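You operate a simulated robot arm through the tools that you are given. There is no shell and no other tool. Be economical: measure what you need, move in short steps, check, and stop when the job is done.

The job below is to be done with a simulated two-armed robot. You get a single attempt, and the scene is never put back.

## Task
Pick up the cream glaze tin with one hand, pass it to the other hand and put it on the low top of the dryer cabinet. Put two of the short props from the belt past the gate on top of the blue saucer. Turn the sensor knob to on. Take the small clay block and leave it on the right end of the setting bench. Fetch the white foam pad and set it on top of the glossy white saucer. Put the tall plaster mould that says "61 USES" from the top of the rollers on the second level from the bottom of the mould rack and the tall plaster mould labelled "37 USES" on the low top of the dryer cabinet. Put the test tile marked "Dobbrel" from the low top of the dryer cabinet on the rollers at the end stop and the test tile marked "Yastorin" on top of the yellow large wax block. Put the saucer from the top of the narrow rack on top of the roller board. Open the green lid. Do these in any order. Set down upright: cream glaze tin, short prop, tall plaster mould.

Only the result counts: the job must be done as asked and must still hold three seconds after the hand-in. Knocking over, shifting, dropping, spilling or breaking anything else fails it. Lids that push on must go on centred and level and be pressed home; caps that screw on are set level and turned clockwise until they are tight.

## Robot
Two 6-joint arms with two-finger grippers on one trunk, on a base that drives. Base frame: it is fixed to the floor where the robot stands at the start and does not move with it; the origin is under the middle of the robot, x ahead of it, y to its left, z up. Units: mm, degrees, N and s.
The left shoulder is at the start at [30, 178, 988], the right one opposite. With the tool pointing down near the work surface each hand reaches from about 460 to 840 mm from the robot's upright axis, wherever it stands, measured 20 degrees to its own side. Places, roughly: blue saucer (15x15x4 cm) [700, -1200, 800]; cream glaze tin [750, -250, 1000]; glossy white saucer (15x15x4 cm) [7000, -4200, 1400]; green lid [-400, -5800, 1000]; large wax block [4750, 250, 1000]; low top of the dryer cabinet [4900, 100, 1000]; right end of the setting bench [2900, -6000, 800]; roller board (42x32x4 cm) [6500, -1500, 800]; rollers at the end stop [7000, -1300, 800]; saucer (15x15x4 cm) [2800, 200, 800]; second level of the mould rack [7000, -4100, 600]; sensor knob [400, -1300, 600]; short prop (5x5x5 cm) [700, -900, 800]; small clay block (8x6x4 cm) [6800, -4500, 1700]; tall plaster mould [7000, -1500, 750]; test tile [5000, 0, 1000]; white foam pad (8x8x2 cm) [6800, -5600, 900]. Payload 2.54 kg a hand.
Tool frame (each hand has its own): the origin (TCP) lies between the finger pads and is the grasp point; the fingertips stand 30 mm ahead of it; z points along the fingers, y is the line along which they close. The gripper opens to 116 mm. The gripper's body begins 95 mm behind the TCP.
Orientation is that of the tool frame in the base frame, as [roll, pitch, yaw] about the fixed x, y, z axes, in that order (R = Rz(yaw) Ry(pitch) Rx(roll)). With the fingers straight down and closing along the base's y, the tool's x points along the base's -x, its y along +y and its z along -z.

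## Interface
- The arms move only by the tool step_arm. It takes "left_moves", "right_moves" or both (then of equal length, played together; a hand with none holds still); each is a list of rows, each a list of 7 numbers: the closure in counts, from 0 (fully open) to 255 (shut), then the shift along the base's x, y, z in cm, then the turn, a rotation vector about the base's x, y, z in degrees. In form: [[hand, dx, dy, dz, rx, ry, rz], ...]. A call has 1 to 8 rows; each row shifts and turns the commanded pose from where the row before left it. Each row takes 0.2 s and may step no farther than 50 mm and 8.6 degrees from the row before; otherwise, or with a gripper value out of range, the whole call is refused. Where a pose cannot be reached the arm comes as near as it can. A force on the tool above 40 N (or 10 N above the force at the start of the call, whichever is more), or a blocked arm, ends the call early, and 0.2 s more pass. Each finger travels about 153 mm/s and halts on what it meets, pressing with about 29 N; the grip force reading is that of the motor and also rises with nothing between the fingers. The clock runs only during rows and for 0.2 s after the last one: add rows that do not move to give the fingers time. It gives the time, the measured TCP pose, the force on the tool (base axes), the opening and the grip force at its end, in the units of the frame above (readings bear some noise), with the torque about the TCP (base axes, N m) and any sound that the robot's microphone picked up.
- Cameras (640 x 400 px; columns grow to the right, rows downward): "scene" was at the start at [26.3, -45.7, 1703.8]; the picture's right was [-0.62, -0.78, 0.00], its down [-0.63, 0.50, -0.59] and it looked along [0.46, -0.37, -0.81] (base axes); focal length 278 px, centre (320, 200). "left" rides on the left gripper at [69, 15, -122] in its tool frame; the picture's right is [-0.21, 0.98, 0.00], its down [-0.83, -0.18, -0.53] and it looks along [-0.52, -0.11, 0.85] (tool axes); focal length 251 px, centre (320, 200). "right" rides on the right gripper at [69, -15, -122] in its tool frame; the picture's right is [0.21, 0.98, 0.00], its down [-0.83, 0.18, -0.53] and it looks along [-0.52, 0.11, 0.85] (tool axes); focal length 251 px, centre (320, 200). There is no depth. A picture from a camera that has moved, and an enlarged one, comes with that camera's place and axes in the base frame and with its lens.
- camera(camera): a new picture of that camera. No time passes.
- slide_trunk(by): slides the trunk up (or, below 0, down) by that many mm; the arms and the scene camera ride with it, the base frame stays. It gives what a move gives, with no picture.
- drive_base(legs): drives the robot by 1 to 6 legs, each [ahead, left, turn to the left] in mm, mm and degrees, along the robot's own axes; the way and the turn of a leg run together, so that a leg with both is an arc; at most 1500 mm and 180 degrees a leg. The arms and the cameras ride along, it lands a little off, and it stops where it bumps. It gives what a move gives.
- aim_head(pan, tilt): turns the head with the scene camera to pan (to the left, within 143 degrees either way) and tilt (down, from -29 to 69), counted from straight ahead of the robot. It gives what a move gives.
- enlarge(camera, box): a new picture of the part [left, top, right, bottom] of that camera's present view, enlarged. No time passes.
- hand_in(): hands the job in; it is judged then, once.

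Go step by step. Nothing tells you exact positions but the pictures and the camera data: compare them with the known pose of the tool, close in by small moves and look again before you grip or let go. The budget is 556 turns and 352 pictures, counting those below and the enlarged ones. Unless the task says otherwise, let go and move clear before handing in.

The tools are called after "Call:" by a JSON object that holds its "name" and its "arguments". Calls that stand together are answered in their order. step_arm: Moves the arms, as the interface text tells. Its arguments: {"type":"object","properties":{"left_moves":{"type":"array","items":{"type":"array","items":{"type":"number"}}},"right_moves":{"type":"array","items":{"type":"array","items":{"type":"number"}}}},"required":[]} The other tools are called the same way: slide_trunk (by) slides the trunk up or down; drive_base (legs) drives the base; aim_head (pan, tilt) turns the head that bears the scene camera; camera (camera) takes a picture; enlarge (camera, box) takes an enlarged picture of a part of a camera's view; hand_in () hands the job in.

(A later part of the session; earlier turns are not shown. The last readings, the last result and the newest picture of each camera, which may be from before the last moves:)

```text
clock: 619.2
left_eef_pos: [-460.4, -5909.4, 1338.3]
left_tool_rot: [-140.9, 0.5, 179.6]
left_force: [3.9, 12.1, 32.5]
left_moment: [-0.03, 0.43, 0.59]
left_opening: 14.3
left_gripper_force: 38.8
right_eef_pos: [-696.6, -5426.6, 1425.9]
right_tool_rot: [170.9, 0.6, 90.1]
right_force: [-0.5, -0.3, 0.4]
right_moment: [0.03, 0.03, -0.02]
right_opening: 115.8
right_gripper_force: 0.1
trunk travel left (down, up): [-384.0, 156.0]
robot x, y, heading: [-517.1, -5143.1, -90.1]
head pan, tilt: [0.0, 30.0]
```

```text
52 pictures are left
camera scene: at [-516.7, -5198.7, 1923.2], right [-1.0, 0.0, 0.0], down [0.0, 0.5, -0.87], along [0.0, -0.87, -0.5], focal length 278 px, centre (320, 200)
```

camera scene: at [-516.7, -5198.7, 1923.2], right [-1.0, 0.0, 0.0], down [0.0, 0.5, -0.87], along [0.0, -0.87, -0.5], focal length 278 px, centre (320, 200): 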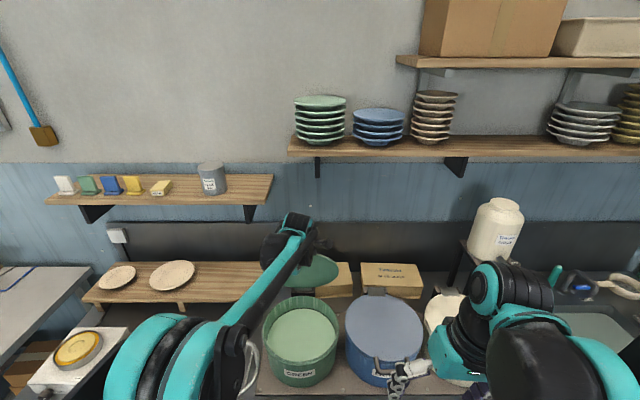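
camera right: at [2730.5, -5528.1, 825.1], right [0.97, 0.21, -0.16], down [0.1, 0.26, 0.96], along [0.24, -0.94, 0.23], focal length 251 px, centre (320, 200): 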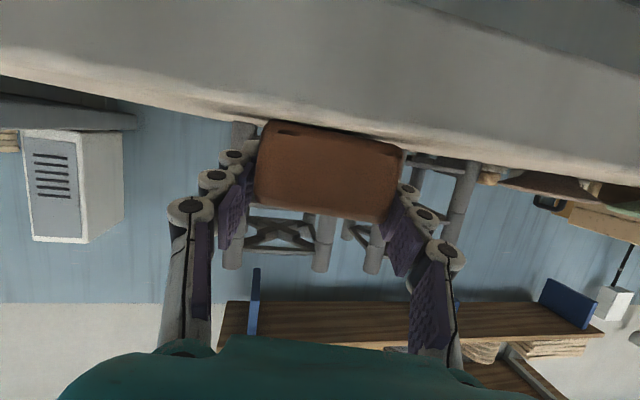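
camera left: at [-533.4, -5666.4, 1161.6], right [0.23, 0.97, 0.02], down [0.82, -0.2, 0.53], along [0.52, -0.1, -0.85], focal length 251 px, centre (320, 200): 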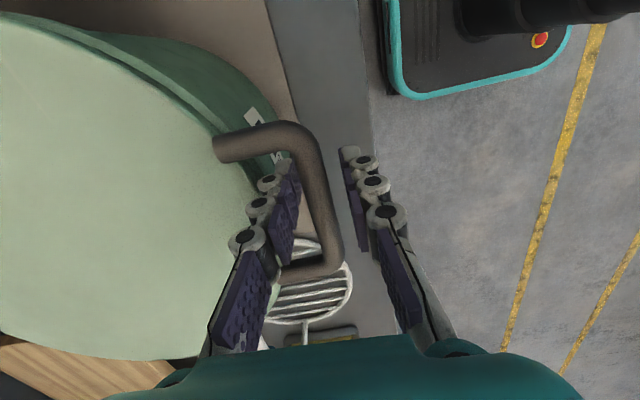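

Call:
{"name": "step_arm", "arguments": {"left_moves": [[255, 0, -2.3, 0.9, -2.5, 0, 0], [255, 0, -2.35, 0.5, -2.5, 0, 0]]}}

Call:
{"name": "step_arm", "arguments": {"left_moves": [[255, 0, -2.35, 0.2, -2.5, 0, 0], [255, 0, -2.35, 0, -2.5, 0, 0]]}}

Call:
{"name": "camera", "arguments": {"camera": "left"}}

```text
clock: 619.8
left_eef_pos: [-461.4, -5957.6, 1349.8]
left_tool_rot: [-136.1, 0.5, 179.4]
left_force: [4.2, 4.7, 20.8]
left_moment: [0.16, 0.32, -0.07]
left_opening: 13.5
left_gripper_force: 38.2
right_eef_pos: [-696.4, -5431.3, 1425.1]
right_tool_rot: [171.1, 0.5, 90.1]
right_force: [0.6, 0.0, 0.2]
right_moment: [0.01, -0.01, -0.01]
right_opening: 115.6
right_gripper_force: 0.0
trunk travel left (down, up): [-384.0, 156.0]
robot x, y, heading: [-519.0, -5147.6, -89.9]
head pan, tilt: [0.0, 30.0]
```

```text
clock: 620.4
left_eef_pos: [-462.4, -6003.9, 1354.4]
left_tool_rot: [-131.0, 0.5, 179.6]
left_force: [2.1, 0.8, 36.8]
left_moment: [0.36, 0.39, -0.3]
left_opening: 13.8
left_gripper_force: 38.2
right_eef_pos: [-696.2, -5428.2, 1425.2]
right_tool_rot: [171.0, 0.7, 90.2]
right_force: [0.6, 0.0, 0.2]
right_moment: [0.0, -0.01, -0.03]
right_opening: 115.9
right_gripper_force: 0.1
trunk travel left (down, up): [-384.0, 156.0]
robot x, y, heading: [-515.6, -5149.1, -90.0]
head pan, tilt: [0.0, 30.0]
```

```text
51 pictures are left
camera left: at [-530.1, -5901.7, 1421.7], right [0.23, 0.64, -0.74], down [0.82, 0.28, 0.49], along [0.52, -0.72, -0.46], focal length 251 px, centre (320, 200)
```

left: 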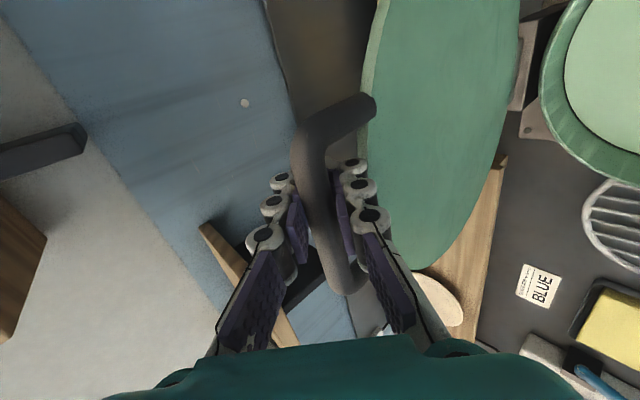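

Lid is past vertical (~100°). One more small push, then release.

Call:
{"name": "step_arm", "arguments": {"left_moves": [[255, 0, -1.5, 0.3, -2.5, 0, 0], [255, 0, 0, 0, 0, 0, 0]]}}

Call:
{"name": "step_arm", "arguments": {"left_moves": [[240, 0, 0, 0, 0, 0, 0], [220, 0, 0, 0, 0, 0, 0], [195, 0, 0, 0, 0, 0, 0], [195, 0, 0, 0, 0, 0, 0]]}}

Call:
{"name": "camera", "arguments": {"camera": "left"}}

```text
clock: 621.0
left_eef_pos: [-461.3, -6017.5, 1354.2]
left_tool_rot: [-128.5, 0.5, 179.6]
left_force: [4.2, 0.2, 38.1]
left_moment: [0.41, 0.11, 0.02]
left_opening: 13.6
left_gripper_force: 38.3
right_eef_pos: [-696.1, -5429.4, 1425.0]
right_tool_rot: [171.0, 0.6, 90.1]
right_force: [-0.2, 0.3, -0.1]
right_moment: [-0.01, -0.01, -0.02]
right_opening: 116.0
right_gripper_force: 0.0
trunk travel left (down, up): [-384.0, 156.0]
robot x, y, heading: [-517.6, -5150.4, -90.0]
head pan, tilt: [0.0, 30.0]
```

```text
clock: 622.0
left_eef_pos: [-463.5, -6021.3, 1350.6]
left_tool_rot: [-128.9, 0.6, 179.6]
left_force: [-0.5, -0.4, 2.5]
left_moment: [0.02, 0.02, 0.0]
left_opening: 29.7
left_gripper_force: 0.0
right_eef_pos: [-696.2, -5433.3, 1423.7]
right_tool_rot: [171.0, 0.4, 90.1]
right_force: [-0.8, 0.0, 0.4]
right_moment: [0.0, 0.01, 0.0]
right_opening: 116.0
right_gripper_force: 0.1
trunk travel left (down, up): [-384.0, 156.0]
robot x, y, heading: [-513.5, -5145.5, -89.8]
head pan, tilt: [0.0, 30.0]
```

```text
50 pictures are left
camera left: at [-531.7, -5917.4, 1414.3], right [0.23, 0.61, -0.76], down [0.82, 0.3, 0.48], along [0.52, -0.73, -0.44], focal length 251 px, centre (320, 200)
```

left: 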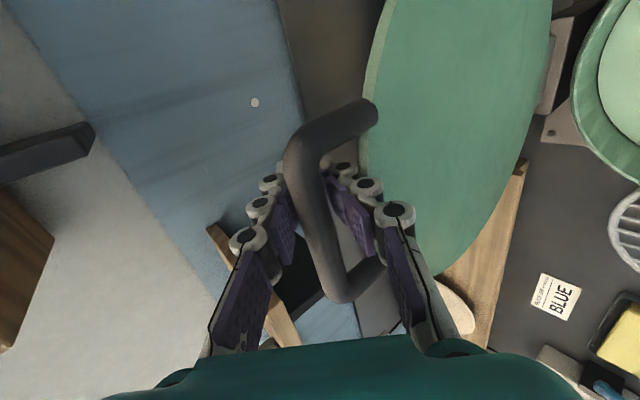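

Call:
{"name": "step_arm", "arguments": {"left_moves": [[170, 0, 0, 0, 0, 0, 0], [170, 0, 1.2, 1.0, 0, 0, 0], [170, 0, 2.3, 1.9, 0, 0, 0], [170, 0, 2.3, 1.9, 0, 0, 0], [170, 0, 3.5, 2.5, 0, 0, 0], [170, 0, 4, 2, 0, 0, 0]]}}

Call:
{"name": "camera", "arguments": {"camera": "scene"}}

```text
clock: 623.4
left_eef_pos: [-458.9, -5884.1, 1449.8]
left_tool_rot: [-128.7, 0.5, 179.6]
left_force: [0.0, 0.6, 1.2]
left_moment: [-0.02, -0.02, 0.03]
left_opening: 38.6
left_gripper_force: 0.1
right_eef_pos: [-696.9, -5430.1, 1424.9]
right_tool_rot: [171.0, 0.6, 90.1]
right_force: [0.4, 0.7, 0.0]
right_moment: [-0.05, 0.0, 0.0]
right_opening: 115.9
right_gripper_force: 0.1
trunk travel left (down, up): [-384.0, 156.0]
robot x, y, heading: [-514.2, -5144.8, -89.9]
head pan, tilt: [0.0, 30.0]
```

```text
49 pictures are left
camera scene: at [-517.2, -5202.8, 1922.8], right [-1.0, 0.0, 0.0], down [0.0, 0.5, -0.87], along [0.0, -0.87, -0.5], focal length 278 px, centre (320, 200)
```

scene: 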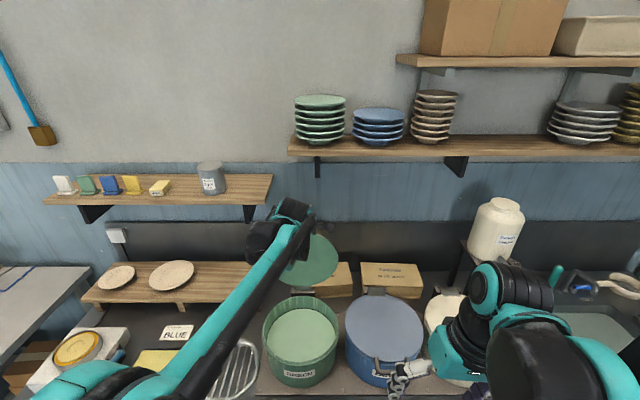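

The green lid is open. Untilt the left hand and drive to the belt for the props, saucer and sensor knob.

Call:
{"name": "drive_base", "arguments": {"legs": [[-650, 0, 0]]}}

Call:
{"name": "step_arm", "arguments": {"left_moves": [[0, 0, 2, -2, 8, 0, 0], [0, 0, 2, -2, 8, 0, 0], [0, 0, 2, -2, 8, 0, 0], [0, 0, 2, -2, 8, 0, 0], [0, 0, 2, -2, 8, 0, 0], [0, 0, 2, -2, 8, 0, 0], [0, 0, 2, -2, 3, 0, 0]]}}

Call:
{"name": "slide_trunk", "arguments": {"by": -180}}

Call:
{"name": "drive_base", "arguments": {"legs": [[0, 0, 90], [0, 1500, 0], [0, 1500, 0], [0, 600, 0]]}}

Call:
{"name": "aim_head", "arguments": {"pan": 0, "tilt": 38}}

Call:
{"name": "camera", "arguments": {"camera": "scene"}}

```text
clock: 627.0
left_eef_pos: [-457.6, -5256.6, 1446.0]
left_tool_rot: [-128.7, 0.5, 179.6]
left_force: [-0.1, -0.2, 0.1]
left_moment: [-0.01, 0.0, 0.0]
left_opening: 38.4
left_gripper_force: 0.1
right_eef_pos: [-695.4, -4801.5, 1424.2]
right_tool_rot: [170.9, 0.3, 90.1]
right_force: [0.5, 0.8, 1.2]
right_moment: [0.02, 0.02, 0.0]
right_opening: 116.1
right_gripper_force: 0.0
trunk travel left (down, up): [-384.0, 156.0]
robot x, y, heading: [-516.0, -4513.8, -90.1]
head pan, tilt: [0.0, 30.0]
```

```text
clock: 628.6
left_eef_pos: [-458.0, -5114.6, 1305.4]
left_tool_rot: [-179.9, 0.0, 179.4]
left_force: [-0.7, 0.3, -0.5]
left_moment: [-0.03, 0.02, -0.01]
left_opening: 115.9
left_gripper_force: 0.1
right_eef_pos: [-696.4, -4801.0, 1423.5]
right_tool_rot: [170.9, 0.3, 90.1]
right_force: [0.0, 0.3, 0.6]
right_moment: [-0.01, 0.01, 0.01]
right_opening: 116.1
right_gripper_force: 0.0
trunk travel left (down, up): [-384.0, 156.0]
robot x, y, heading: [-515.3, -4516.6, -90.1]
head pan, tilt: [0.0, 30.0]
```

```text
clock: 630.6
left_eef_pos: [-457.4, -5115.7, 1126.6]
left_tool_rot: [-179.8, 0.1, 179.4]
left_force: [0.2, 1.1, 0.3]
left_moment: [-0.04, 0.0, -0.01]
left_opening: 116.1
left_gripper_force: 0.1
right_eef_pos: [-695.5, -4801.7, 1243.7]
right_tool_rot: [171.0, 0.3, 90.0]
right_force: [0.4, -0.2, 0.1]
right_moment: [0.0, -0.03, -0.01]
right_opening: 116.4
right_gripper_force: 0.0
trunk travel left (down, up): [-204.0, 336.0]
robot x, y, heading: [-514.4, -4515.5, -89.8]
head pan, tilt: [0.0, 30.0]
```

```text
clock: 651.9
left_eef_pos: [26.9, -850.7, 1124.4]
left_tool_rot: [-179.7, -0.1, -89.3]
left_force: [0.2, 0.4, 0.2]
left_moment: [-0.05, -0.01, 0.01]
left_opening: 115.7
left_gripper_force: 0.1
right_eef_pos: [-283.5, -1096.5, 1243.1]
right_tool_rot: [170.9, 0.3, -178.7]
right_force: [0.3, 0.2, 0.2]
right_moment: [0.0, -0.02, -0.02]
right_opening: 116.1
right_gripper_force: 0.1
trunk travel left (down, up): [-204.0, 336.0]
robot x, y, heading: [-576.9, -921.1, 1.3]
head pan, tilt: [0.0, 30.0]
```

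```text
clock: 652.6
left_eef_pos: [26.9, -852.3, 1124.6]
left_tool_rot: [-179.8, 0.0, -89.4]
left_force: [-1.1, -0.2, -0.5]
left_moment: [-0.01, 0.02, 0.0]
left_opening: 116.0
left_gripper_force: 0.2
right_eef_pos: [-283.9, -1096.6, 1244.5]
right_tool_rot: [171.0, 0.5, -178.7]
right_force: [-0.3, -0.2, 0.6]
right_moment: [0.02, 0.01, -0.02]
right_opening: 115.8
right_gripper_force: 0.0
trunk travel left (down, up): [-204.0, 336.0]
robot x, y, heading: [-575.4, -921.4, 1.2]
head pan, tilt: [0.0, 38.0]
```

```text
48 pictures are left
camera scene: at [-519.5, -921.8, 1730.4], right [0.02, -1.0, 0.0], down [-0.62, -0.01, -0.79], along [0.79, 0.02, -0.62], focal length 278 px, centre (320, 200)
```

scene: 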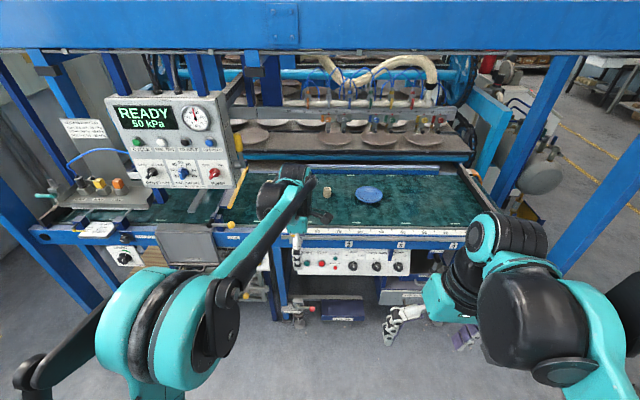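

Call:
{"name": "step_arm", "arguments": {"left_moves": [[0, -4, 3, 2, 0, 0, 0], [0, -4, 3, 0, 0, 0, 0], [0, -4, 3, 0, 0, 0, 0], [0, -4, 3, 0, 0, 0, 0], [0, -4, 0, 0, 0, 0, 0]]}}

Call:
{"name": "enlarge", "arguments": {"camera": "scene", "box": [220, 150, 460, 310]}}

```text
refused: row 1 steps farther than a row can; nothing moved
```

```text
2.50 times, centred on (340, 230) of scene
camera zoom: at [-519.5, -921.8, 1730.4], right [0.02, -1.0, 0.0], down [-0.62, -0.01, -0.79], along [0.79, 0.02, -0.62], focal length 694 px, centre (270, 125)
```

zoom: 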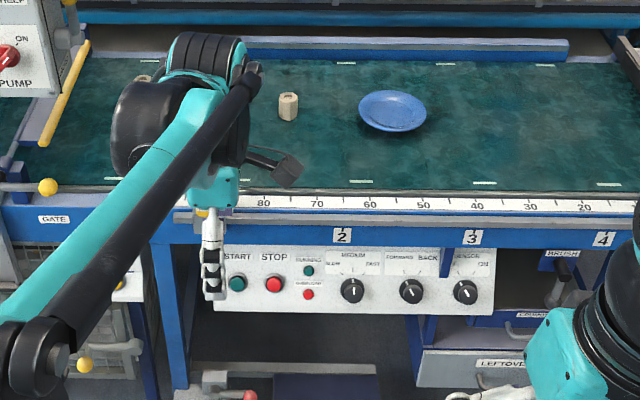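

The SENSOR knob is the rightmost on the front panel, with ON at right. First handle the props with the right hand: tuck the left arm, level the right hand, and drive in.

Call:
{"name": "step_arm", "arguments": {"left_moves": [[0, -4.5, 0, 0, 0, 0, 0], [0, -4.5, 0, 0, 0, 0, 0], [0, -4.5, 0, 0, 0, 0, 0], [0, -4.5, 0, 0, 0, 0, 0], [0, -4, 1, 0, 0, 0, 0], [0, -3, 2, 0, 0, 0, 0]], "right_moves": [[0, 2, 0, -2, -4.5, 0, 0], [0, 2, 0, -2, -4.5, 0, 0], [0, 3, 1, -2, 0, 0, 0], [0, 4, 1, -1, 0, 0, 0], [0, 4, 1, 0, 0, 0, 0], [0, 4, 1, 0, 0, 0, 0]]}}

Call:
{"name": "drive_base", "arguments": {"legs": [[600, 40, -1.2]]}}

Call:
{"name": "camera", "arguments": {"camera": "right"}}

Call:
{"name": "camera", "arguments": {"camera": "scene"}}

```text
clock: 654.0
left_eef_pos: [-226.3, -822.6, 1123.9]
left_tool_rot: [-179.9, 0.0, -89.5]
left_force: [0.3, 0.1, 0.5]
left_moment: [-0.02, 0.0, 0.0]
left_opening: 116.2
left_gripper_force: 0.1
right_eef_pos: [-95.5, -1054.0, 1174.8]
right_tool_rot: [180.0, 0.1, -178.7]
right_force: [0.0, -0.5, 0.0]
right_moment: [-0.02, 0.05, -0.01]
right_opening: 116.1
right_gripper_force: 0.0
trunk travel left (down, up): [-204.0, 336.0]
robot x, y, heading: [-574.9, -920.9, 1.3]
head pan, tilt: [0.0, 38.0]
```

```text
clock: 657.3
left_eef_pos: [354.6, -789.5, 1124.3]
left_tool_rot: [-180.0, 0.0, -91.0]
left_force: [-0.4, 0.4, -0.6]
left_moment: [0.01, 0.05, -0.01]
left_opening: 115.9
left_gripper_force: 0.2
right_eef_pos: [477.8, -1025.2, 1174.6]
right_tool_rot: [179.9, 0.0, 179.8]
right_force: [0.5, -1.0, -0.2]
right_moment: [-0.02, -0.02, -0.01]
right_opening: 116.0
right_gripper_force: 0.1
trunk travel left (down, up): [-204.0, 336.0]
robot x, y, heading: [3.5, -876.1, -0.5]
head pan, tilt: [0.0, 38.0]
```

```text
46 pictures are left
camera right: at [408.1, -1039.0, 1296.8], right [-0.21, 0.98, 0.0], down [0.82, 0.18, 0.54], along [0.52, 0.11, -0.84], focal length 251 px, centre (320, 200)
```

right: 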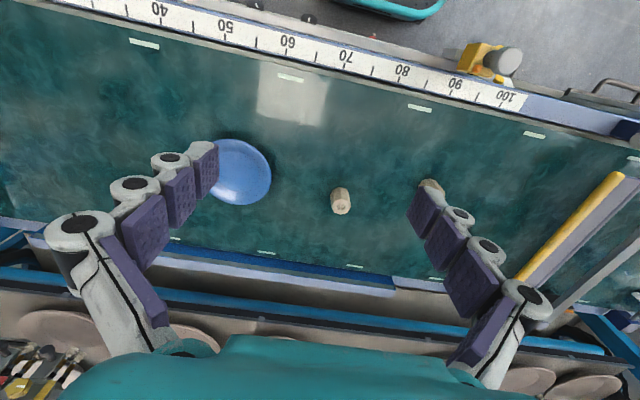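

```text
45 pictures are left
camera scene: at [58.7, -878.8, 1730.3], right [-0.01, -1.0, 0.0], down [-0.62, 0.0, -0.79], along [0.79, 0.0, -0.62], focal length 278 px, centre (320, 200)
```

scene: 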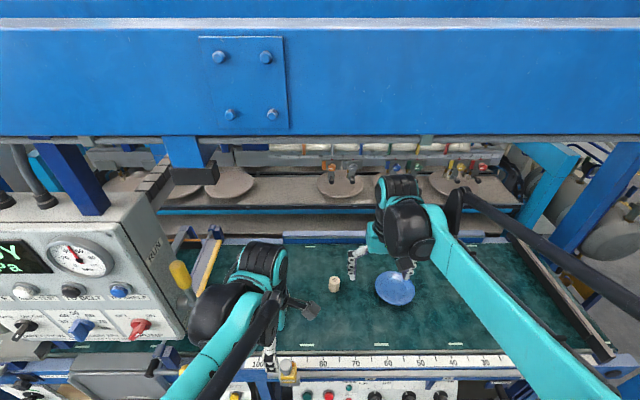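

Prop 1 is at ≈(644,−940), saucer at ≈(637,−1144). Rotate the right hand to close along x and move over prop 1.

Call:
{"name": "step_arm", "arguments": {"right_moves": [[0, 2, 1, 0, 0, 0, -8.5], [0, 2, 1, 0, 0, 0, -8.5], [0, 2, 1, 0, 0, 0, -8.5], [0, 2, 1, 0, 0, 0, -8.5], [0, 2, 1, 0, 0, 0, -8.5], [0, 2, 1, 0, 0, 0, -8.5], [0, 2, 1, 0, 0, 0, -8.5], [0, 2, 1, 0, 0, 0, -8.5]]}}

Call:
{"name": "step_arm", "arguments": {"right_moves": [[60, 0.5, 0.5, -3, 0, 0, -8.5], [60, 0, 0, -4, 0, 0, -8.5], [60, 0, 0, -4, 0, 0, -4.8], [60, 0, 0, -4, 0, 0, 0], [60, 0, 0, -3, 0, 0, 0], [60, 0, 0, 0, 0, 0, 0]]}}

Call:
{"name": "camera", "arguments": {"camera": "right"}}

```text
clock: 659.1
left_eef_pos: [354.6, -788.0, 1123.0]
left_tool_rot: [180.0, 0.0, -91.0]
left_force: [-0.3, -0.1, -1.5]
left_moment: [-0.04, 0.01, 0.0]
left_opening: 116.1
left_gripper_force: 0.0
right_eef_pos: [638.7, -942.5, 1176.6]
right_tool_rot: [180.0, 0.2, 111.8]
right_force: [-0.3, -0.5, -0.2]
right_moment: [-0.02, 0.05, -0.02]
right_opening: 115.9
right_gripper_force: 0.0
trunk travel left (down, up): [-204.0, 336.0]
robot x, y, heading: [0.1, -876.5, -0.2]
head pan, tilt: [0.0, 38.0]
```

```text
clock: 660.5
left_eef_pos: [352.7, -788.8, 1125.2]
left_tool_rot: [-179.8, 0.0, -91.0]
left_force: [-0.4, 0.5, -0.2]
left_moment: [0.0, 0.0, 0.02]
left_opening: 115.8
left_gripper_force: 0.1
right_eef_pos: [641.8, -939.4, 995.4]
right_tool_rot: [180.0, 0.2, 90.0]
right_force: [0.0, 1.3, -0.1]
right_moment: [-0.01, -0.01, -0.01]
right_opening: 88.8
right_gripper_force: 0.1
trunk travel left (down, up): [-204.0, 336.0]
robot x, y, heading: [4.5, -881.3, -0.4]
head pan, tilt: [0.0, 38.0]
```

```text
44 pictures are left
camera right: at [627.0, -870.1, 1116.5], right [0.98, 0.21, 0.0], down [0.18, -0.82, 0.54], along [0.12, -0.52, -0.84], focal length 251 px, centre (320, 200)
```

right: 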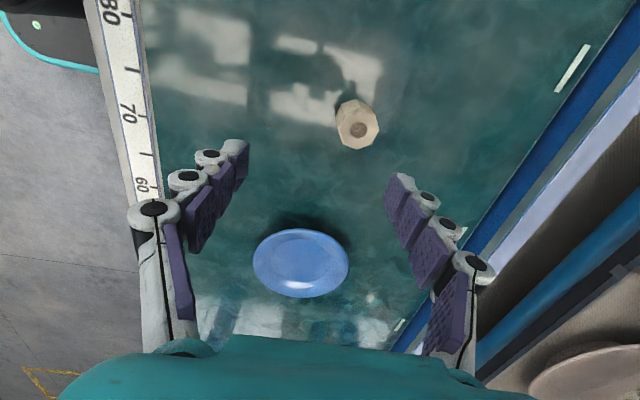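

Call:
{"name": "step_arm", "arguments": {"right_moves": [[60, 3.8, 0.7, 0, 0, 0, 0], [60, 0, 0, -4, 0, 0, 0], [60, 0, 0, -4, 0, 0, 0], [60, 0, 0, 0, 0, 0, 0]]}}

Call:
{"name": "camera", "arguments": {"camera": "right"}}

```text
clock: 661.5
left_eef_pos: [354.0, -788.7, 1124.2]
left_tool_rot: [-179.8, 0.0, -90.9]
left_force: [-0.4, -0.4, 0.0]
left_moment: [0.01, -0.01, 0.0]
left_opening: 116.0
left_gripper_force: 0.0
right_eef_pos: [682.7, -930.6, 915.1]
right_tool_rot: [179.9, 0.2, 90.1]
right_force: [0.8, -0.5, -0.3]
right_moment: [0.02, -0.04, 0.03]
right_opening: 88.5
right_gripper_force: 0.0
trunk travel left (down, up): [-204.0, 336.0]
robot x, y, heading: [1.0, -880.3, -0.4]
head pan, tilt: [0.0, 38.0]
```

```text
43 pictures are left
camera right: at [666.9, -861.9, 1035.9], right [0.98, 0.21, 0.0], down [0.18, -0.82, 0.54], along [0.12, -0.52, -0.84], focal length 251 px, centre (320, 200)
```

right: 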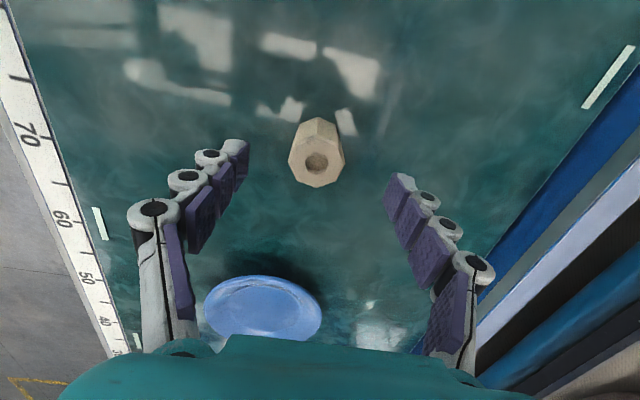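

Call:
{"name": "step_arm", "arguments": {"right_moves": [[60, -0.2, -0.2, -2.5, 0, 0, 0], [60, 0, 0, -2, 0, 0, 0], [60, 0, 0, 0, 0, 0, 0]]}}

Call:
{"name": "camera", "arguments": {"camera": "right"}}

```text
clock: 662.3
left_eef_pos: [353.1, -788.2, 1123.6]
left_tool_rot: [-179.8, 0.0, -91.0]
left_force: [-1.0, -0.3, 0.9]
left_moment: [-0.03, 0.0, 0.04]
left_opening: 116.0
left_gripper_force: 0.0
right_eef_pos: [677.5, -935.8, 869.6]
right_tool_rot: [-180.0, 0.3, 90.0]
right_force: [-0.2, 0.2, -0.6]
right_moment: [0.0, 0.04, -0.01]
right_opening: 89.0
right_gripper_force: 0.0
trunk travel left (down, up): [-204.0, 336.0]
robot x, y, heading: [3.9, -879.2, -0.4]
head pan, tilt: [0.0, 38.0]
```

```text
42 pictures are left
camera right: at [660.7, -864.8, 991.8], right [0.98, 0.21, 0.0], down [0.18, -0.82, 0.54], along [0.12, -0.52, -0.84], focal length 251 px, centre (320, 200)
```

right: 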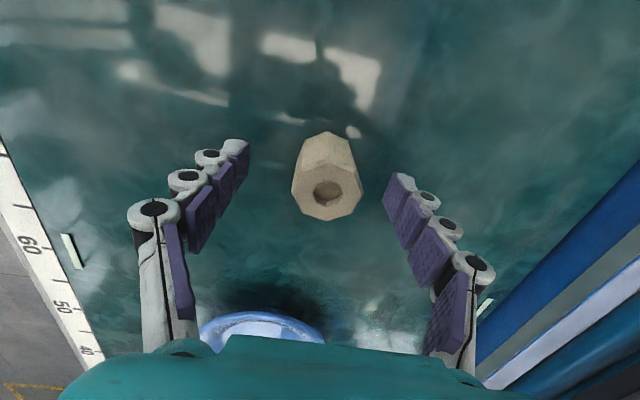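

Call:
{"name": "step_arm", "arguments": {"right_moves": [[60, 0.4, 0, -0.8, 0, 0, 0], [120, 0, 0, 0, 0, 0, 0], [255, 0, 0, 0, 0, 0, 0], [255, 0, 0, 0, 0, 0, 0]]}}

Call:
{"name": "step_arm", "arguments": {"right_moves": [[255, 0, 0, 2, 0, 0, 0], [255, 0, 0, 4, 0, 0, 0], [255, 0, -3, 2, 0, 0, 0], [255, 0, -4, 0, 0, 0, 0], [255, 0, -4, 0, 0, 0, 0], [255, 0, -4, 0, 0, 0, 0], [255, 0, -4, 0, 0, 0, 0], [255, 0, 0, 0, 0, 0, 0]]}}

Call:
{"name": "camera", "arguments": {"camera": "right"}}

```text
clock: 663.3
left_eef_pos: [353.6, -788.1, 1124.0]
left_tool_rot: [-179.8, 0.1, -90.9]
left_force: [-1.0, -0.1, -0.5]
left_moment: [-0.02, 0.01, 0.0]
left_opening: 116.1
left_gripper_force: 0.1
right_eef_pos: [678.9, -933.2, 863.0]
right_tool_rot: [-179.9, 0.3, 90.0]
right_force: [1.8, -0.3, 5.3]
right_moment: [0.0, 0.02, -0.02]
right_opening: 39.8
right_gripper_force: 28.6
trunk travel left (down, up): [-204.0, 336.0]
robot x, y, heading: [4.1, -878.1, -0.3]
head pan, tilt: [0.0, 38.0]
```

```text
clock: 665.1
left_eef_pos: [354.5, -788.5, 1124.0]
left_tool_rot: [-179.8, 0.1, -90.9]
left_force: [0.2, 0.2, -0.2]
left_moment: [-0.01, -0.02, -0.01]
left_opening: 116.0
left_gripper_force: 0.0
right_eef_pos: [681.4, -1124.1, 943.0]
right_tool_rot: [-179.9, 0.2, 90.0]
right_force: [0.1, -0.7, -1.7]
right_moment: [-0.05, 0.0, 0.03]
right_opening: 39.9
right_gripper_force: 29.3
trunk travel left (down, up): [-204.0, 336.0]
robot x, y, heading: [5.1, -877.1, -0.1]
head pan, tilt: [0.0, 38.0]
```

```text
41 pictures are left
camera right: at [665.4, -1054.0, 1064.6], right [0.98, 0.22, 0.0], down [0.18, -0.82, 0.54], along [0.12, -0.52, -0.84], focal length 251 px, centre (320, 200)
```

right: 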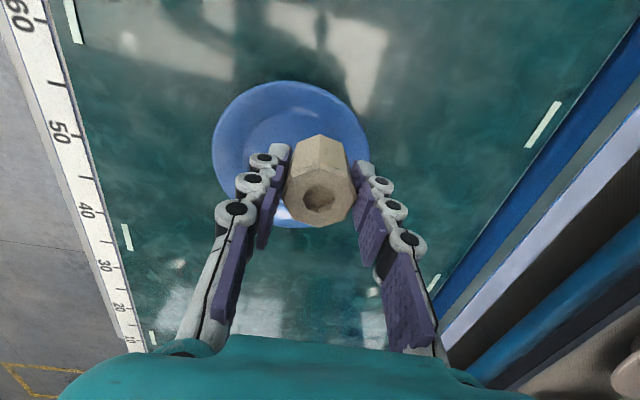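

Call:
{"name": "step_arm", "arguments": {"right_moves": [[255, -2.2, -0.1, 0, 0, 0, 0], [255, 0, 0, -3.5, 0, 0, 0], [255, 0, 0, -2, 0, 0, 0], [255, 0, 0, 0, 0, 0, 0]]}}

Call:
{"name": "camera", "arguments": {"camera": "right"}}

```text
clock: 666.1
left_eef_pos: [353.4, -788.2, 1124.4]
left_tool_rot: [-179.8, 0.0, -90.9]
left_force: [0.3, -0.1, -0.5]
left_moment: [0.03, -0.01, -0.03]
left_opening: 115.8
left_gripper_force: 0.0
right_eef_pos: [661.0, -1126.7, 885.8]
right_tool_rot: [180.0, 0.2, 89.9]
right_force: [1.3, -4.0, 11.9]
right_moment: [-0.13, -0.02, -0.02]
right_opening: 38.0
right_gripper_force: 28.8
trunk travel left (down, up): [-204.0, 336.0]
robot x, y, heading: [-1.9, -879.9, -0.4]
head pan, tilt: [0.0, 38.0]
```

```text
40 pictures are left
camera right: at [644.2, -1056.1, 1007.0], right [0.98, 0.21, 0.0], down [0.18, -0.82, 0.54], along [0.12, -0.52, -0.84], focal length 251 px, centre (320, 200)
```

right: 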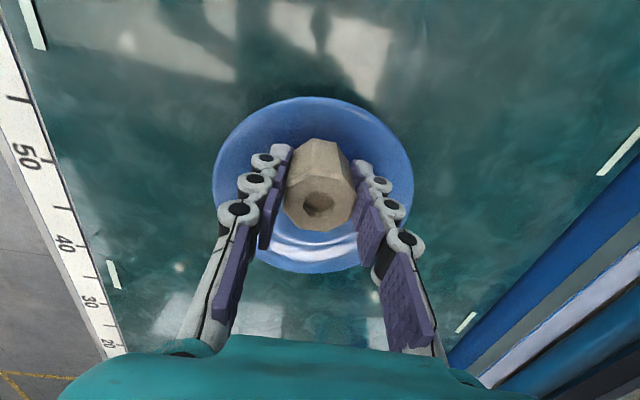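

Contact on the saucer floor. Release the first prop.

Call:
{"name": "step_arm", "arguments": {"right_moves": [[200, 0, 0, 0.1, 0, 0, 0], [130, 0, 0, 0, 0, 0, 0], [110, 0, 0, 0, 0, 0, 0], [110, 0, 0, 3, 0, 0, 0], [110, 0, 0, 4, 0, 0, 0], [110, 0, 0, 4, 0, 0, 0]]}}

Call:
{"name": "camera", "arguments": {"camera": "right"}}

```text
clock: 667.5
left_eef_pos: [353.1, -789.1, 1124.6]
left_tool_rot: [-179.9, 0.0, -91.0]
left_force: [-0.6, 0.5, 1.0]
left_moment: [-0.03, 0.01, 0.0]
left_opening: 116.4
left_gripper_force: 0.0
right_eef_pos: [658.7, -1127.0, 1000.1]
right_tool_rot: [179.8, 0.2, 90.0]
right_force: [0.0, 0.2, 0.2]
right_moment: [-0.03, -0.01, 0.02]
right_opening: 66.2
right_gripper_force: 0.0
trunk travel left (down, up): [-204.0, 336.0]
robot x, y, heading: [-3.5, -881.7, -0.2]
head pan, tilt: [0.0, 38.0]
```

```text
39 pictures are left
camera right: at [642.9, -1056.6, 1122.3], right [0.98, 0.21, 0.0], down [0.18, -0.82, 0.54], along [0.12, -0.52, -0.84], focal length 251 px, centre (320, 200)
```

right: 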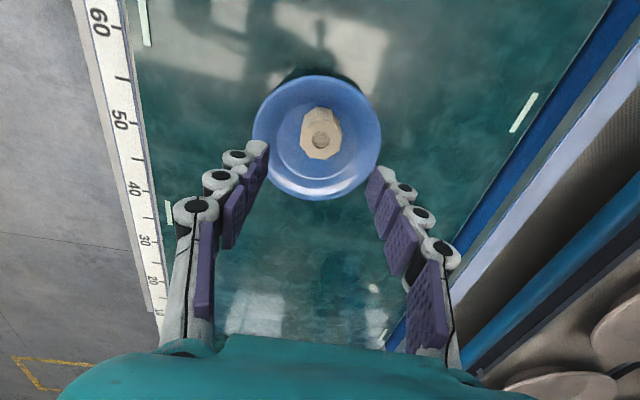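

Prop 1 stands in the saucer. Move the left hand out of the way and go for prop 2 near y≈−780.

Call:
{"name": "step_arm", "arguments": {"left_moves": [[0, -3, 3, 0, 0, 0, 0], [0, -3, 3, 0, 0, 0, 0], [0, -3, 3, 0, 0, 0, 0], [0, -3, 3, 0, 0, 0, 0], [0, 0, 0, 0, 0, 0, 0], [0, 0, 0, 0, 0, 0, 0], [0, 0, 0, 0, 0, 0, 0], [0, 0, 0, 0, 0, 0, 0]], "right_moves": [[60, 0, 2, 2, 0, 0, 0], [60, 0, 3, 2, 0, 0, 0], [60, 0, 4, 1, 0, 0, 0], [60, 0, 4.5, 0, 0, 0, 0], [60, 0, 4.5, 0, 0, 0, 0], [60, 0, 4.5, 0, 0, 0, 0], [60, 0, 4.5, 0, 0, 0, 0], [60, 0, 4.5, 0, 0, 0, 0]]}}

Call:
{"name": "camera", "arguments": {"camera": "right"}}

```text
clock: 669.3
left_eef_pos: [231.8, -668.0, 1122.6]
left_tool_rot: [-179.8, 0.0, -91.0]
left_force: [-1.6, 0.6, 0.7]
left_moment: [-0.02, 0.0, 0.02]
left_opening: 116.3
left_gripper_force: 0.1
right_eef_pos: [660.2, -810.3, 1051.4]
right_tool_rot: [179.9, 0.2, 90.0]
right_force: [-0.1, -0.5, -0.4]
right_moment: [-0.05, -0.01, 0.02]
right_opening: 88.5
right_gripper_force: 0.0
trunk travel left (down, up): [-204.0, 336.0]
robot x, y, heading: [-1.0, -879.8, -0.4]
head pan, tilt: [0.0, 38.0]
```

```text
38 pictures are left
camera right: at [643.8, -740.1, 1172.7], right [0.98, 0.21, 0.0], down [0.18, -0.82, 0.54], along [0.11, -0.53, -0.84], focal length 251 px, centre (320, 200)
```

right: 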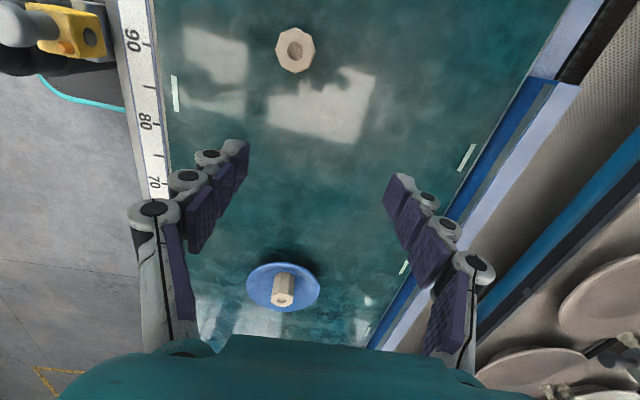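

Call:
{"name": "step_arm", "arguments": {"right_moves": [[60, -2, 2.7, 0, 0, 0, 0], [60, -2.1, 2.8, 0, 0, 0, 0], [60, 0, 0, -4.5, 0, 0, 0], [60, 0, 0, -4.5, 0, 0, 0], [60, 0, 0, -4, 0, 0, 0], [60, 0, 0, 0, 0, 0, 0]]}}

Call:
{"name": "camera", "arguments": {"camera": "right"}}

```text
clock: 670.7
left_eef_pos: [232.8, -670.0, 1122.8]
left_tool_rot: [-179.8, 0.0, -90.8]
left_force: [0.1, 0.6, 0.2]
left_moment: [-0.04, -0.02, -0.03]
left_opening: 116.1
left_gripper_force: 0.1
right_eef_pos: [619.1, -755.9, 920.6]
right_tool_rot: [-180.0, 0.1, 89.9]
right_force: [0.5, -0.5, 0.0]
right_moment: [0.01, -0.02, 0.02]
right_opening: 88.8
right_gripper_force: 0.2
trunk travel left (down, up): [-204.0, 336.0]
robot x, y, heading: [1.8, -880.6, -0.3]
head pan, tilt: [0.0, 38.0]
```

```text
37 pictures are left
camera right: at [603.9, -685.6, 1041.6], right [0.98, 0.21, 0.0], down [0.18, -0.82, 0.54], along [0.12, -0.52, -0.84], focal length 251 px, centre (320, 200)
```

right: 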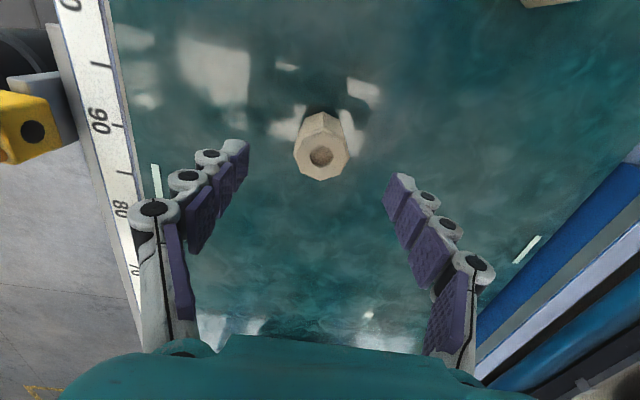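

Call:
{"name": "step_arm", "arguments": {"right_moves": [[60, 0, -0.2, -3, 0, 0, 0], [60, 0, 0, -2.7, 0, 0, 0], [60, 0, 0, 0, 0, 0, 0], [120, 0, 0, 0, 0, 0, 0], [255, 0, 0, 0, 0, 0, 0], [255, 0, 0, 0, 0, 0, 0]]}}

Call:
{"name": "step_arm", "arguments": {"right_moves": [[255, 0, 0, 2, 0, 0, 0], [255, 0, 0, 4, 0, 0, 0], [255, 0, 0, 4.5, 0, 0, 0], [255, 0, 0, 3.5, 0, 0, 0], [255, 0.5, -4.5, 0, 0, 0, 0], [255, 0.5, -4.5, 0, 0, 0, 0], [255, 0.5, -4.5, 0, 0, 0, 0], [255, 0.5, -4.5, 0, 0, 0, 0]]}}

Call:
{"name": "step_arm", "arguments": {"right_moves": [[255, 0.5, -4.5, 0, 0, 0, 0], [255, 0.5, -4.5, 0, 0, 0, 0], [255, 0.5, -4.5, 0, 0, 0, 0], [255, 0.5, -4.5, 0, 0, 0, 0], [255, 0, -4, 0, 0, 0, 0], [255, 0, -1, 0, 0, 0, 0], [255, 0, 0, 0, 0, 0, 0]]}}

Call:
{"name": "camera", "arguments": {"camera": "right"}}

```text
clock: 672.1
left_eef_pos: [234.0, -669.3, 1122.7]
left_tool_rot: [-179.8, 0.0, -91.0]
left_force: [0.3, -0.1, -0.3]
left_moment: [-0.02, -0.01, 0.01]
left_opening: 115.9
left_gripper_force: 0.1
right_eef_pos: [620.2, -757.5, 861.1]
right_tool_rot: [-180.0, 0.2, 90.0]
right_force: [2.5, 1.0, 2.9]
right_moment: [0.02, 0.02, 0.01]
right_opening: 40.3
right_gripper_force: 28.8
trunk travel left (down, up): [-204.0, 336.0]
robot x, y, heading: [1.6, -878.7, -0.3]
head pan, tilt: [0.0, 38.0]
```

```text
clock: 673.9
left_eef_pos: [233.3, -671.0, 1122.4]
left_tool_rot: [-179.8, 0.1, -90.9]
left_force: [0.0, -0.3, -0.1]
left_moment: [0.03, -0.01, 0.01]
left_opening: 116.1
left_gripper_force: 0.0
right_eef_pos: [641.6, -939.7, 1001.8]
right_tool_rot: [180.0, 0.1, 90.1]
right_force: [0.2, 0.2, -1.3]
right_moment: [0.03, 0.02, -0.02]
right_opening: 40.0
right_gripper_force: 29.0
trunk travel left (down, up): [-204.0, 336.0]
robot x, y, heading: [6.4, -878.4, -0.3]
head pan, tilt: [0.0, 38.0]
```

```text
clock: 675.5
left_eef_pos: [233.4, -669.6, 1121.6]
left_tool_rot: [-179.8, 0.0, -91.0]
left_force: [-0.7, -0.7, -0.1]
left_moment: [0.0, -0.03, 0.02]
left_opening: 116.1
left_gripper_force: 0.1
right_eef_pos: [659.0, -1168.0, 1001.4]
right_tool_rot: [-179.9, 0.2, 90.0]
right_force: [0.2, -1.3, -1.3]
right_moment: [-0.01, 0.0, 0.01]
right_opening: 40.1
right_gripper_force: 29.0
trunk travel left (down, up): [-204.0, 336.0]
robot x, y, heading: [2.4, -879.4, -0.5]
head pan, tilt: [0.0, 38.0]
```

```text
36 pictures are left
camera right: at [642.3, -1098.4, 1123.3], right [0.98, 0.22, 0.0], down [0.18, -0.82, 0.54], along [0.12, -0.52, -0.84], focal length 251 px, centre (320, 200)
```

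right: 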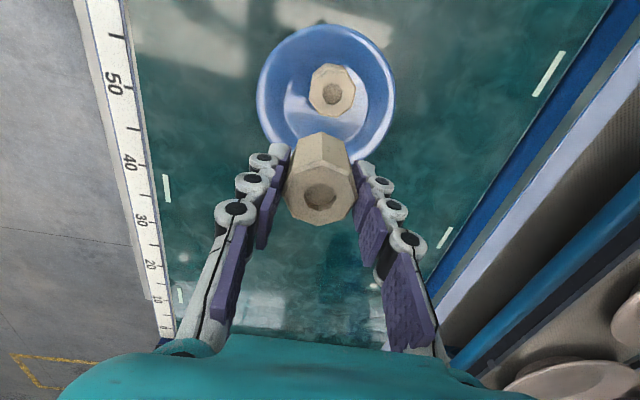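

Call:
{"name": "step_arm", "arguments": {"right_moves": [[255, 0.1, -0.6, 0, 0, 0, 0], [255, 0, 0, -4, 0, 0, 0], [255, 0, 0, -4, 0, 0, 0], [255, 0, 0, -2.8, 0, 0, 0], [255, 0, 0, 0, 0, 0, 0]]}}

Call:
{"name": "camera", "arguments": {"camera": "right"}}

```text
clock: 676.7
left_eef_pos: [233.2, -669.2, 1121.8]
left_tool_rot: [-179.8, 0.0, -91.0]
left_force: [-0.3, -0.2, 0.2]
left_moment: [0.01, -0.04, 0.03]
left_opening: 115.9
left_gripper_force: 0.0
right_eef_pos: [660.5, -1178.1, 893.1]
right_tool_rot: [180.0, 0.2, 89.9]
right_force: [-0.2, 0.5, -0.4]
right_moment: [0.02, 0.0, 0.0]
right_opening: 40.1
right_gripper_force: 28.8
trunk travel left (down, up): [-204.0, 336.0]
robot x, y, heading: [5.5, -882.9, -0.4]
head pan, tilt: [0.0, 38.0]
```

```text
35 pictures are left
camera right: at [644.9, -1107.7, 1014.6], right [0.98, 0.21, 0.0], down [0.18, -0.82, 0.54], along [0.12, -0.52, -0.84], focal length 251 px, centre (320, 200)
```

right: 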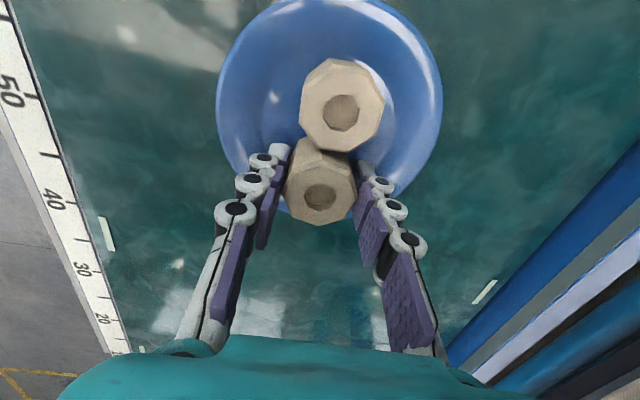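

Call:
{"name": "step_arm", "arguments": {"right_moves": [[255, 0, 0, -0.4, 0, 0, 0], [255, 0, 0, 0, 0, 0, 0]]}}

Call:
{"name": "step_arm", "arguments": {"right_moves": [[255, 0, 0, -0.4, 0, 0, 0], [255, 0, 0, 0, 0, 0, 0]]}}

```text
clock: 677.3
left_eef_pos: [233.9, -669.8, 1122.5]
left_tool_rot: [-179.9, 0.0, -91.0]
left_force: [0.1, -0.3, 0.0]
left_moment: [0.0, 0.0, 0.0]
left_opening: 115.8
left_gripper_force: 0.1
right_eef_pos: [660.5, -1177.3, 889.2]
right_tool_rot: [-179.9, 0.2, 90.0]
right_force: [0.5, 0.2, -1.1]
right_moment: [0.0, 0.01, -0.02]
right_opening: 40.4
right_gripper_force: 28.9
trunk travel left (down, up): [-204.0, 336.0]
robot x, y, heading: [3.5, -877.1, -0.1]
head pan, tilt: [0.0, 38.0]
```

```text
clock: 677.9
left_eef_pos: [232.0, -668.6, 1123.0]
left_tool_rot: [-179.8, 0.0, -91.0]
left_force: [0.0, 0.1, -0.4]
left_moment: [-0.01, 0.0, -0.02]
left_opening: 115.8
left_gripper_force: 0.0
right_eef_pos: [661.1, -1175.0, 885.9]
right_tool_rot: [179.8, 0.2, 89.9]
right_force: [3.7, -2.4, 13.8]
right_moment: [-0.14, -0.09, -0.03]
right_opening: 40.0
right_gripper_force: 28.6
trunk travel left (down, up): [-204.0, 336.0]
robot x, y, heading: [1.5, -882.2, -0.4]
head pan, tilt: [0.0, 38.0]
```

Contact at the same height as the first. Release and rise.

Call:
{"name": "step_arm", "arguments": {"right_moves": [[200, 0, 0, 0.1, 0, 0, 0], [130, 0, 0, 0, 0, 0, 0], [115, 0, 0, 0, 0, 0, 0], [115, 0, 0, 3, 0, 0, 0], [115, 0, 0, 4, 0, 0, 0], [115, 0, 0, 4, 0, 0, 0]]}}

Call:
{"name": "camera", "arguments": {"camera": "right"}}

```text
clock: 679.3
left_eef_pos: [233.3, -669.8, 1122.2]
left_tool_rot: [-179.8, 0.0, -91.1]
left_force: [-0.8, 0.8, 0.6]
left_moment: [-0.02, -0.01, -0.01]
left_opening: 116.2
left_gripper_force: 0.1
right_eef_pos: [659.6, -1175.4, 994.1]
right_tool_rot: [180.0, 0.2, 90.1]
right_force: [-0.6, 0.1, -0.7]
right_moment: [-0.02, -0.01, -0.01]
right_opening: 63.7
right_gripper_force: 0.0
trunk travel left (down, up): [-204.0, 336.0]
robot x, y, heading: [6.2, -881.6, -0.4]
head pan, tilt: [0.0, 38.0]
```

```text
34 pictures are left
camera right: at [644.1, -1105.8, 1116.3], right [0.98, 0.21, 0.0], down [0.18, -0.82, 0.54], along [0.12, -0.52, -0.84], focal length 251 px, centre (320, 200)
```

right: 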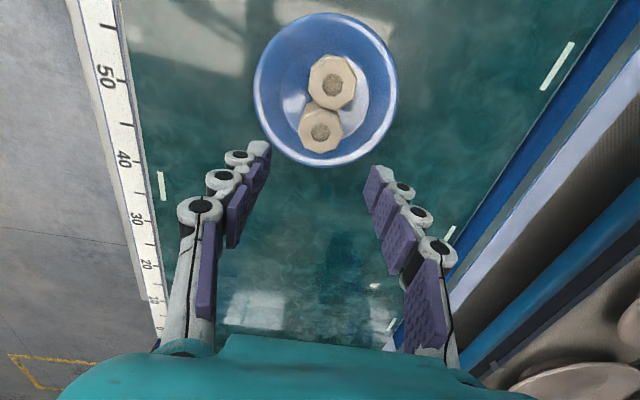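

Both props stand on the blue saucer. Now for the sensor knob: back off, and reorient the right hand (close along y, tilt forward).

Call:
{"name": "step_arm", "arguments": {"right_moves": [[0, 0, 0, 4.5, 0, 0, 0], [0, 0, 0, 4.5, 0, 0, 0], [0, 0, 0, 3, 0, 0, 0]]}}

Call:
{"name": "drive_base", "arguments": {"legs": [[-450, 0, 0], [0, -240, 0]]}}

Call:
{"name": "step_arm", "arguments": {"right_moves": [[0, -1, 0, 0, 0, 0, 8.5], [0, -1, 0, 0, 0, 0, 8.5], [0, -1, 0, 0, 0, 0, 8.5], [0, -1, 0, 0, 0, 0, 8.5], [0, -1, 0, 0, 0, 0, 8.5], [0, -1, 0, 0, 0, 0, 8.5], [0, -1, 0, 0, 0, 0, 8.5], [0, -1, 0, 0, 0, 0, 8.5]]}}

Call:
{"name": "step_arm", "arguments": {"right_moves": [[120, 0, 0, 0, 0, 0, 8.5], [120, 0, 0, 0, 0, 0, 8.5], [120, 0, 0, -2, 0, 0, 5], [120, 0, 0, -2, 0, -8, 0], [120, 0, 0, -3, 0, -8, 0], [120, 0, 0, -3, 0, -8, 0], [120, 0, 0, -3, 0, -8, 0], [120, 0, 0, -3, 0, -6, 0]]}}

Call:
{"name": "slide_trunk", "arguments": {"by": -200}}

Call:
{"name": "camera", "arguments": {"camera": "right"}}

Call:
{"name": "enlarge", "arguments": {"camera": "scene", "box": [250, 200, 450, 340]}}

```text
clock: 680.1
left_eef_pos: [232.2, -668.6, 1122.0]
left_tool_rot: [-179.8, 0.1, -91.0]
left_force: [0.0, 0.1, 0.6]
left_moment: [-0.01, -0.01, -0.02]
left_opening: 115.8
left_gripper_force: 0.2
right_eef_pos: [658.1, -1174.3, 1115.8]
right_tool_rot: [-179.9, 0.1, 90.0]
right_force: [-0.4, 0.4, -0.8]
right_moment: [0.0, -0.03, 0.0]
right_opening: 116.2
right_gripper_force: 0.0
trunk travel left (down, up): [-204.0, 336.0]
robot x, y, heading: [5.1, -877.1, -0.1]
head pan, tilt: [0.0, 38.0]
```

```text
clock: 684.2
left_eef_pos: [-228.2, -907.7, 1122.5]
left_tool_rot: [-179.9, 0.1, -91.8]
left_force: [-0.5, -0.4, -0.3]
left_moment: [0.02, -0.03, -0.02]
left_opening: 115.8
left_gripper_force: 0.0
right_eef_pos: [192.3, -1418.8, 1115.1]
right_tool_rot: [-180.0, 0.1, 89.3]
right_force: [-0.3, 0.3, -0.2]
right_moment: [0.04, 0.02, 0.0]
right_opening: 115.8
right_gripper_force: 0.2
trunk travel left (down, up): [-204.0, 336.0]
robot x, y, heading: [-459.0, -1111.7, -0.9]
head pan, tilt: [0.0, 38.0]
```

```text
clock: 686.0
left_eef_pos: [-226.7, -907.4, 1122.5]
left_tool_rot: [-179.8, 0.0, -91.8]
left_force: [-0.2, -0.1, -0.3]
left_moment: [-0.01, -0.01, 0.0]
left_opening: 116.1
left_gripper_force: 0.0
right_eef_pos: [111.8, -1418.8, 1115.1]
right_tool_rot: [-179.9, 0.1, 157.4]
right_force: [0.2, -0.2, 0.8]
right_moment: [-0.02, 0.0, 0.01]
right_opening: 116.2
right_gripper_force: 0.0
trunk travel left (down, up): [-204.0, 336.0]
robot x, y, heading: [-459.0, -1115.0, -1.1]
head pan, tilt: [0.0, 38.0]
```

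```text
clock: 687.8
left_eef_pos: [-227.6, -907.7, 1121.8]
left_tool_rot: [-179.9, 0.1, -91.7]
left_force: [-0.5, -0.1, -0.2]
left_moment: [0.01, 0.01, 0.01]
left_opening: 116.0
left_gripper_force: 0.1
right_eef_pos: [112.8, -1420.3, 954.2]
right_tool_rot: [179.4, 38.3, 179.1]
right_force: [0.1, -0.4, -0.4]
right_moment: [-0.02, -0.01, 0.03]
right_opening: 61.6
right_gripper_force: 0.0
trunk travel left (down, up): [-204.0, 336.0]
robot x, y, heading: [-462.3, -1114.5, -1.2]
head pan, tilt: [0.0, 38.0]
```

```text
clock: 690.0
left_eef_pos: [-227.6, -908.2, 921.9]
left_tool_rot: [-179.7, 0.0, -91.7]
left_force: [-0.3, -0.6, 0.1]
left_moment: [0.01, 0.02, -0.01]
left_opening: 116.2
left_gripper_force: 0.0
right_eef_pos: [111.9, -1418.7, 754.6]
right_tool_rot: [179.4, 38.2, 179.1]
right_force: [0.7, 0.6, 0.7]
right_moment: [0.01, 0.0, 0.01]
right_opening: 61.3
right_gripper_force: 0.0
trunk travel left (down, up): [-4.0, 536.0]
robot x, y, heading: [-458.7, -1113.5, -1.3]
head pan, tilt: [0.0, 38.0]
```

```text
33 pictures are left
camera right: at [-18.1, -1432.9, 807.1], right [-0.16, 0.98, -0.12], down [0.32, 0.17, 0.93], along [0.93, 0.11, -0.34], focal length 251 px, centre (320, 200)
```

right: 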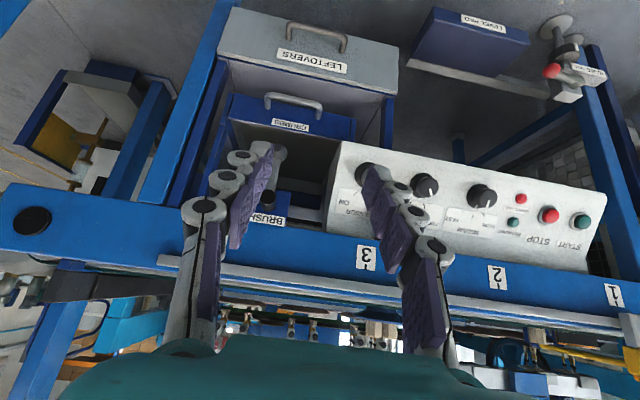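

```text
2.86 times, centred on (350, 270) of scene
camera zoom: at [-405.4, -1114.7, 1530.5], right [-0.02, -1.0, 0.0], down [-0.62, 0.01, -0.79], along [0.79, -0.01, -0.62], focal length 793 px, centre (234, 0)
```

zoom: 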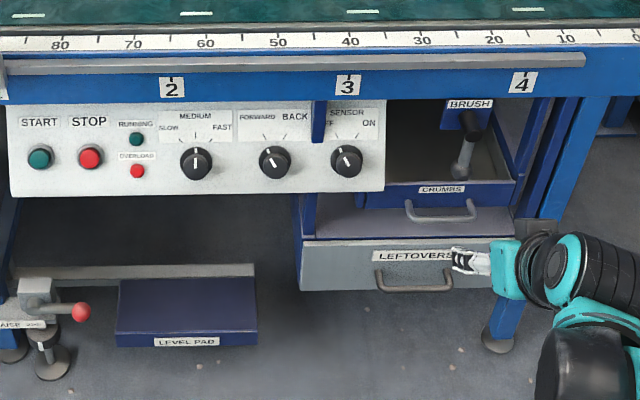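

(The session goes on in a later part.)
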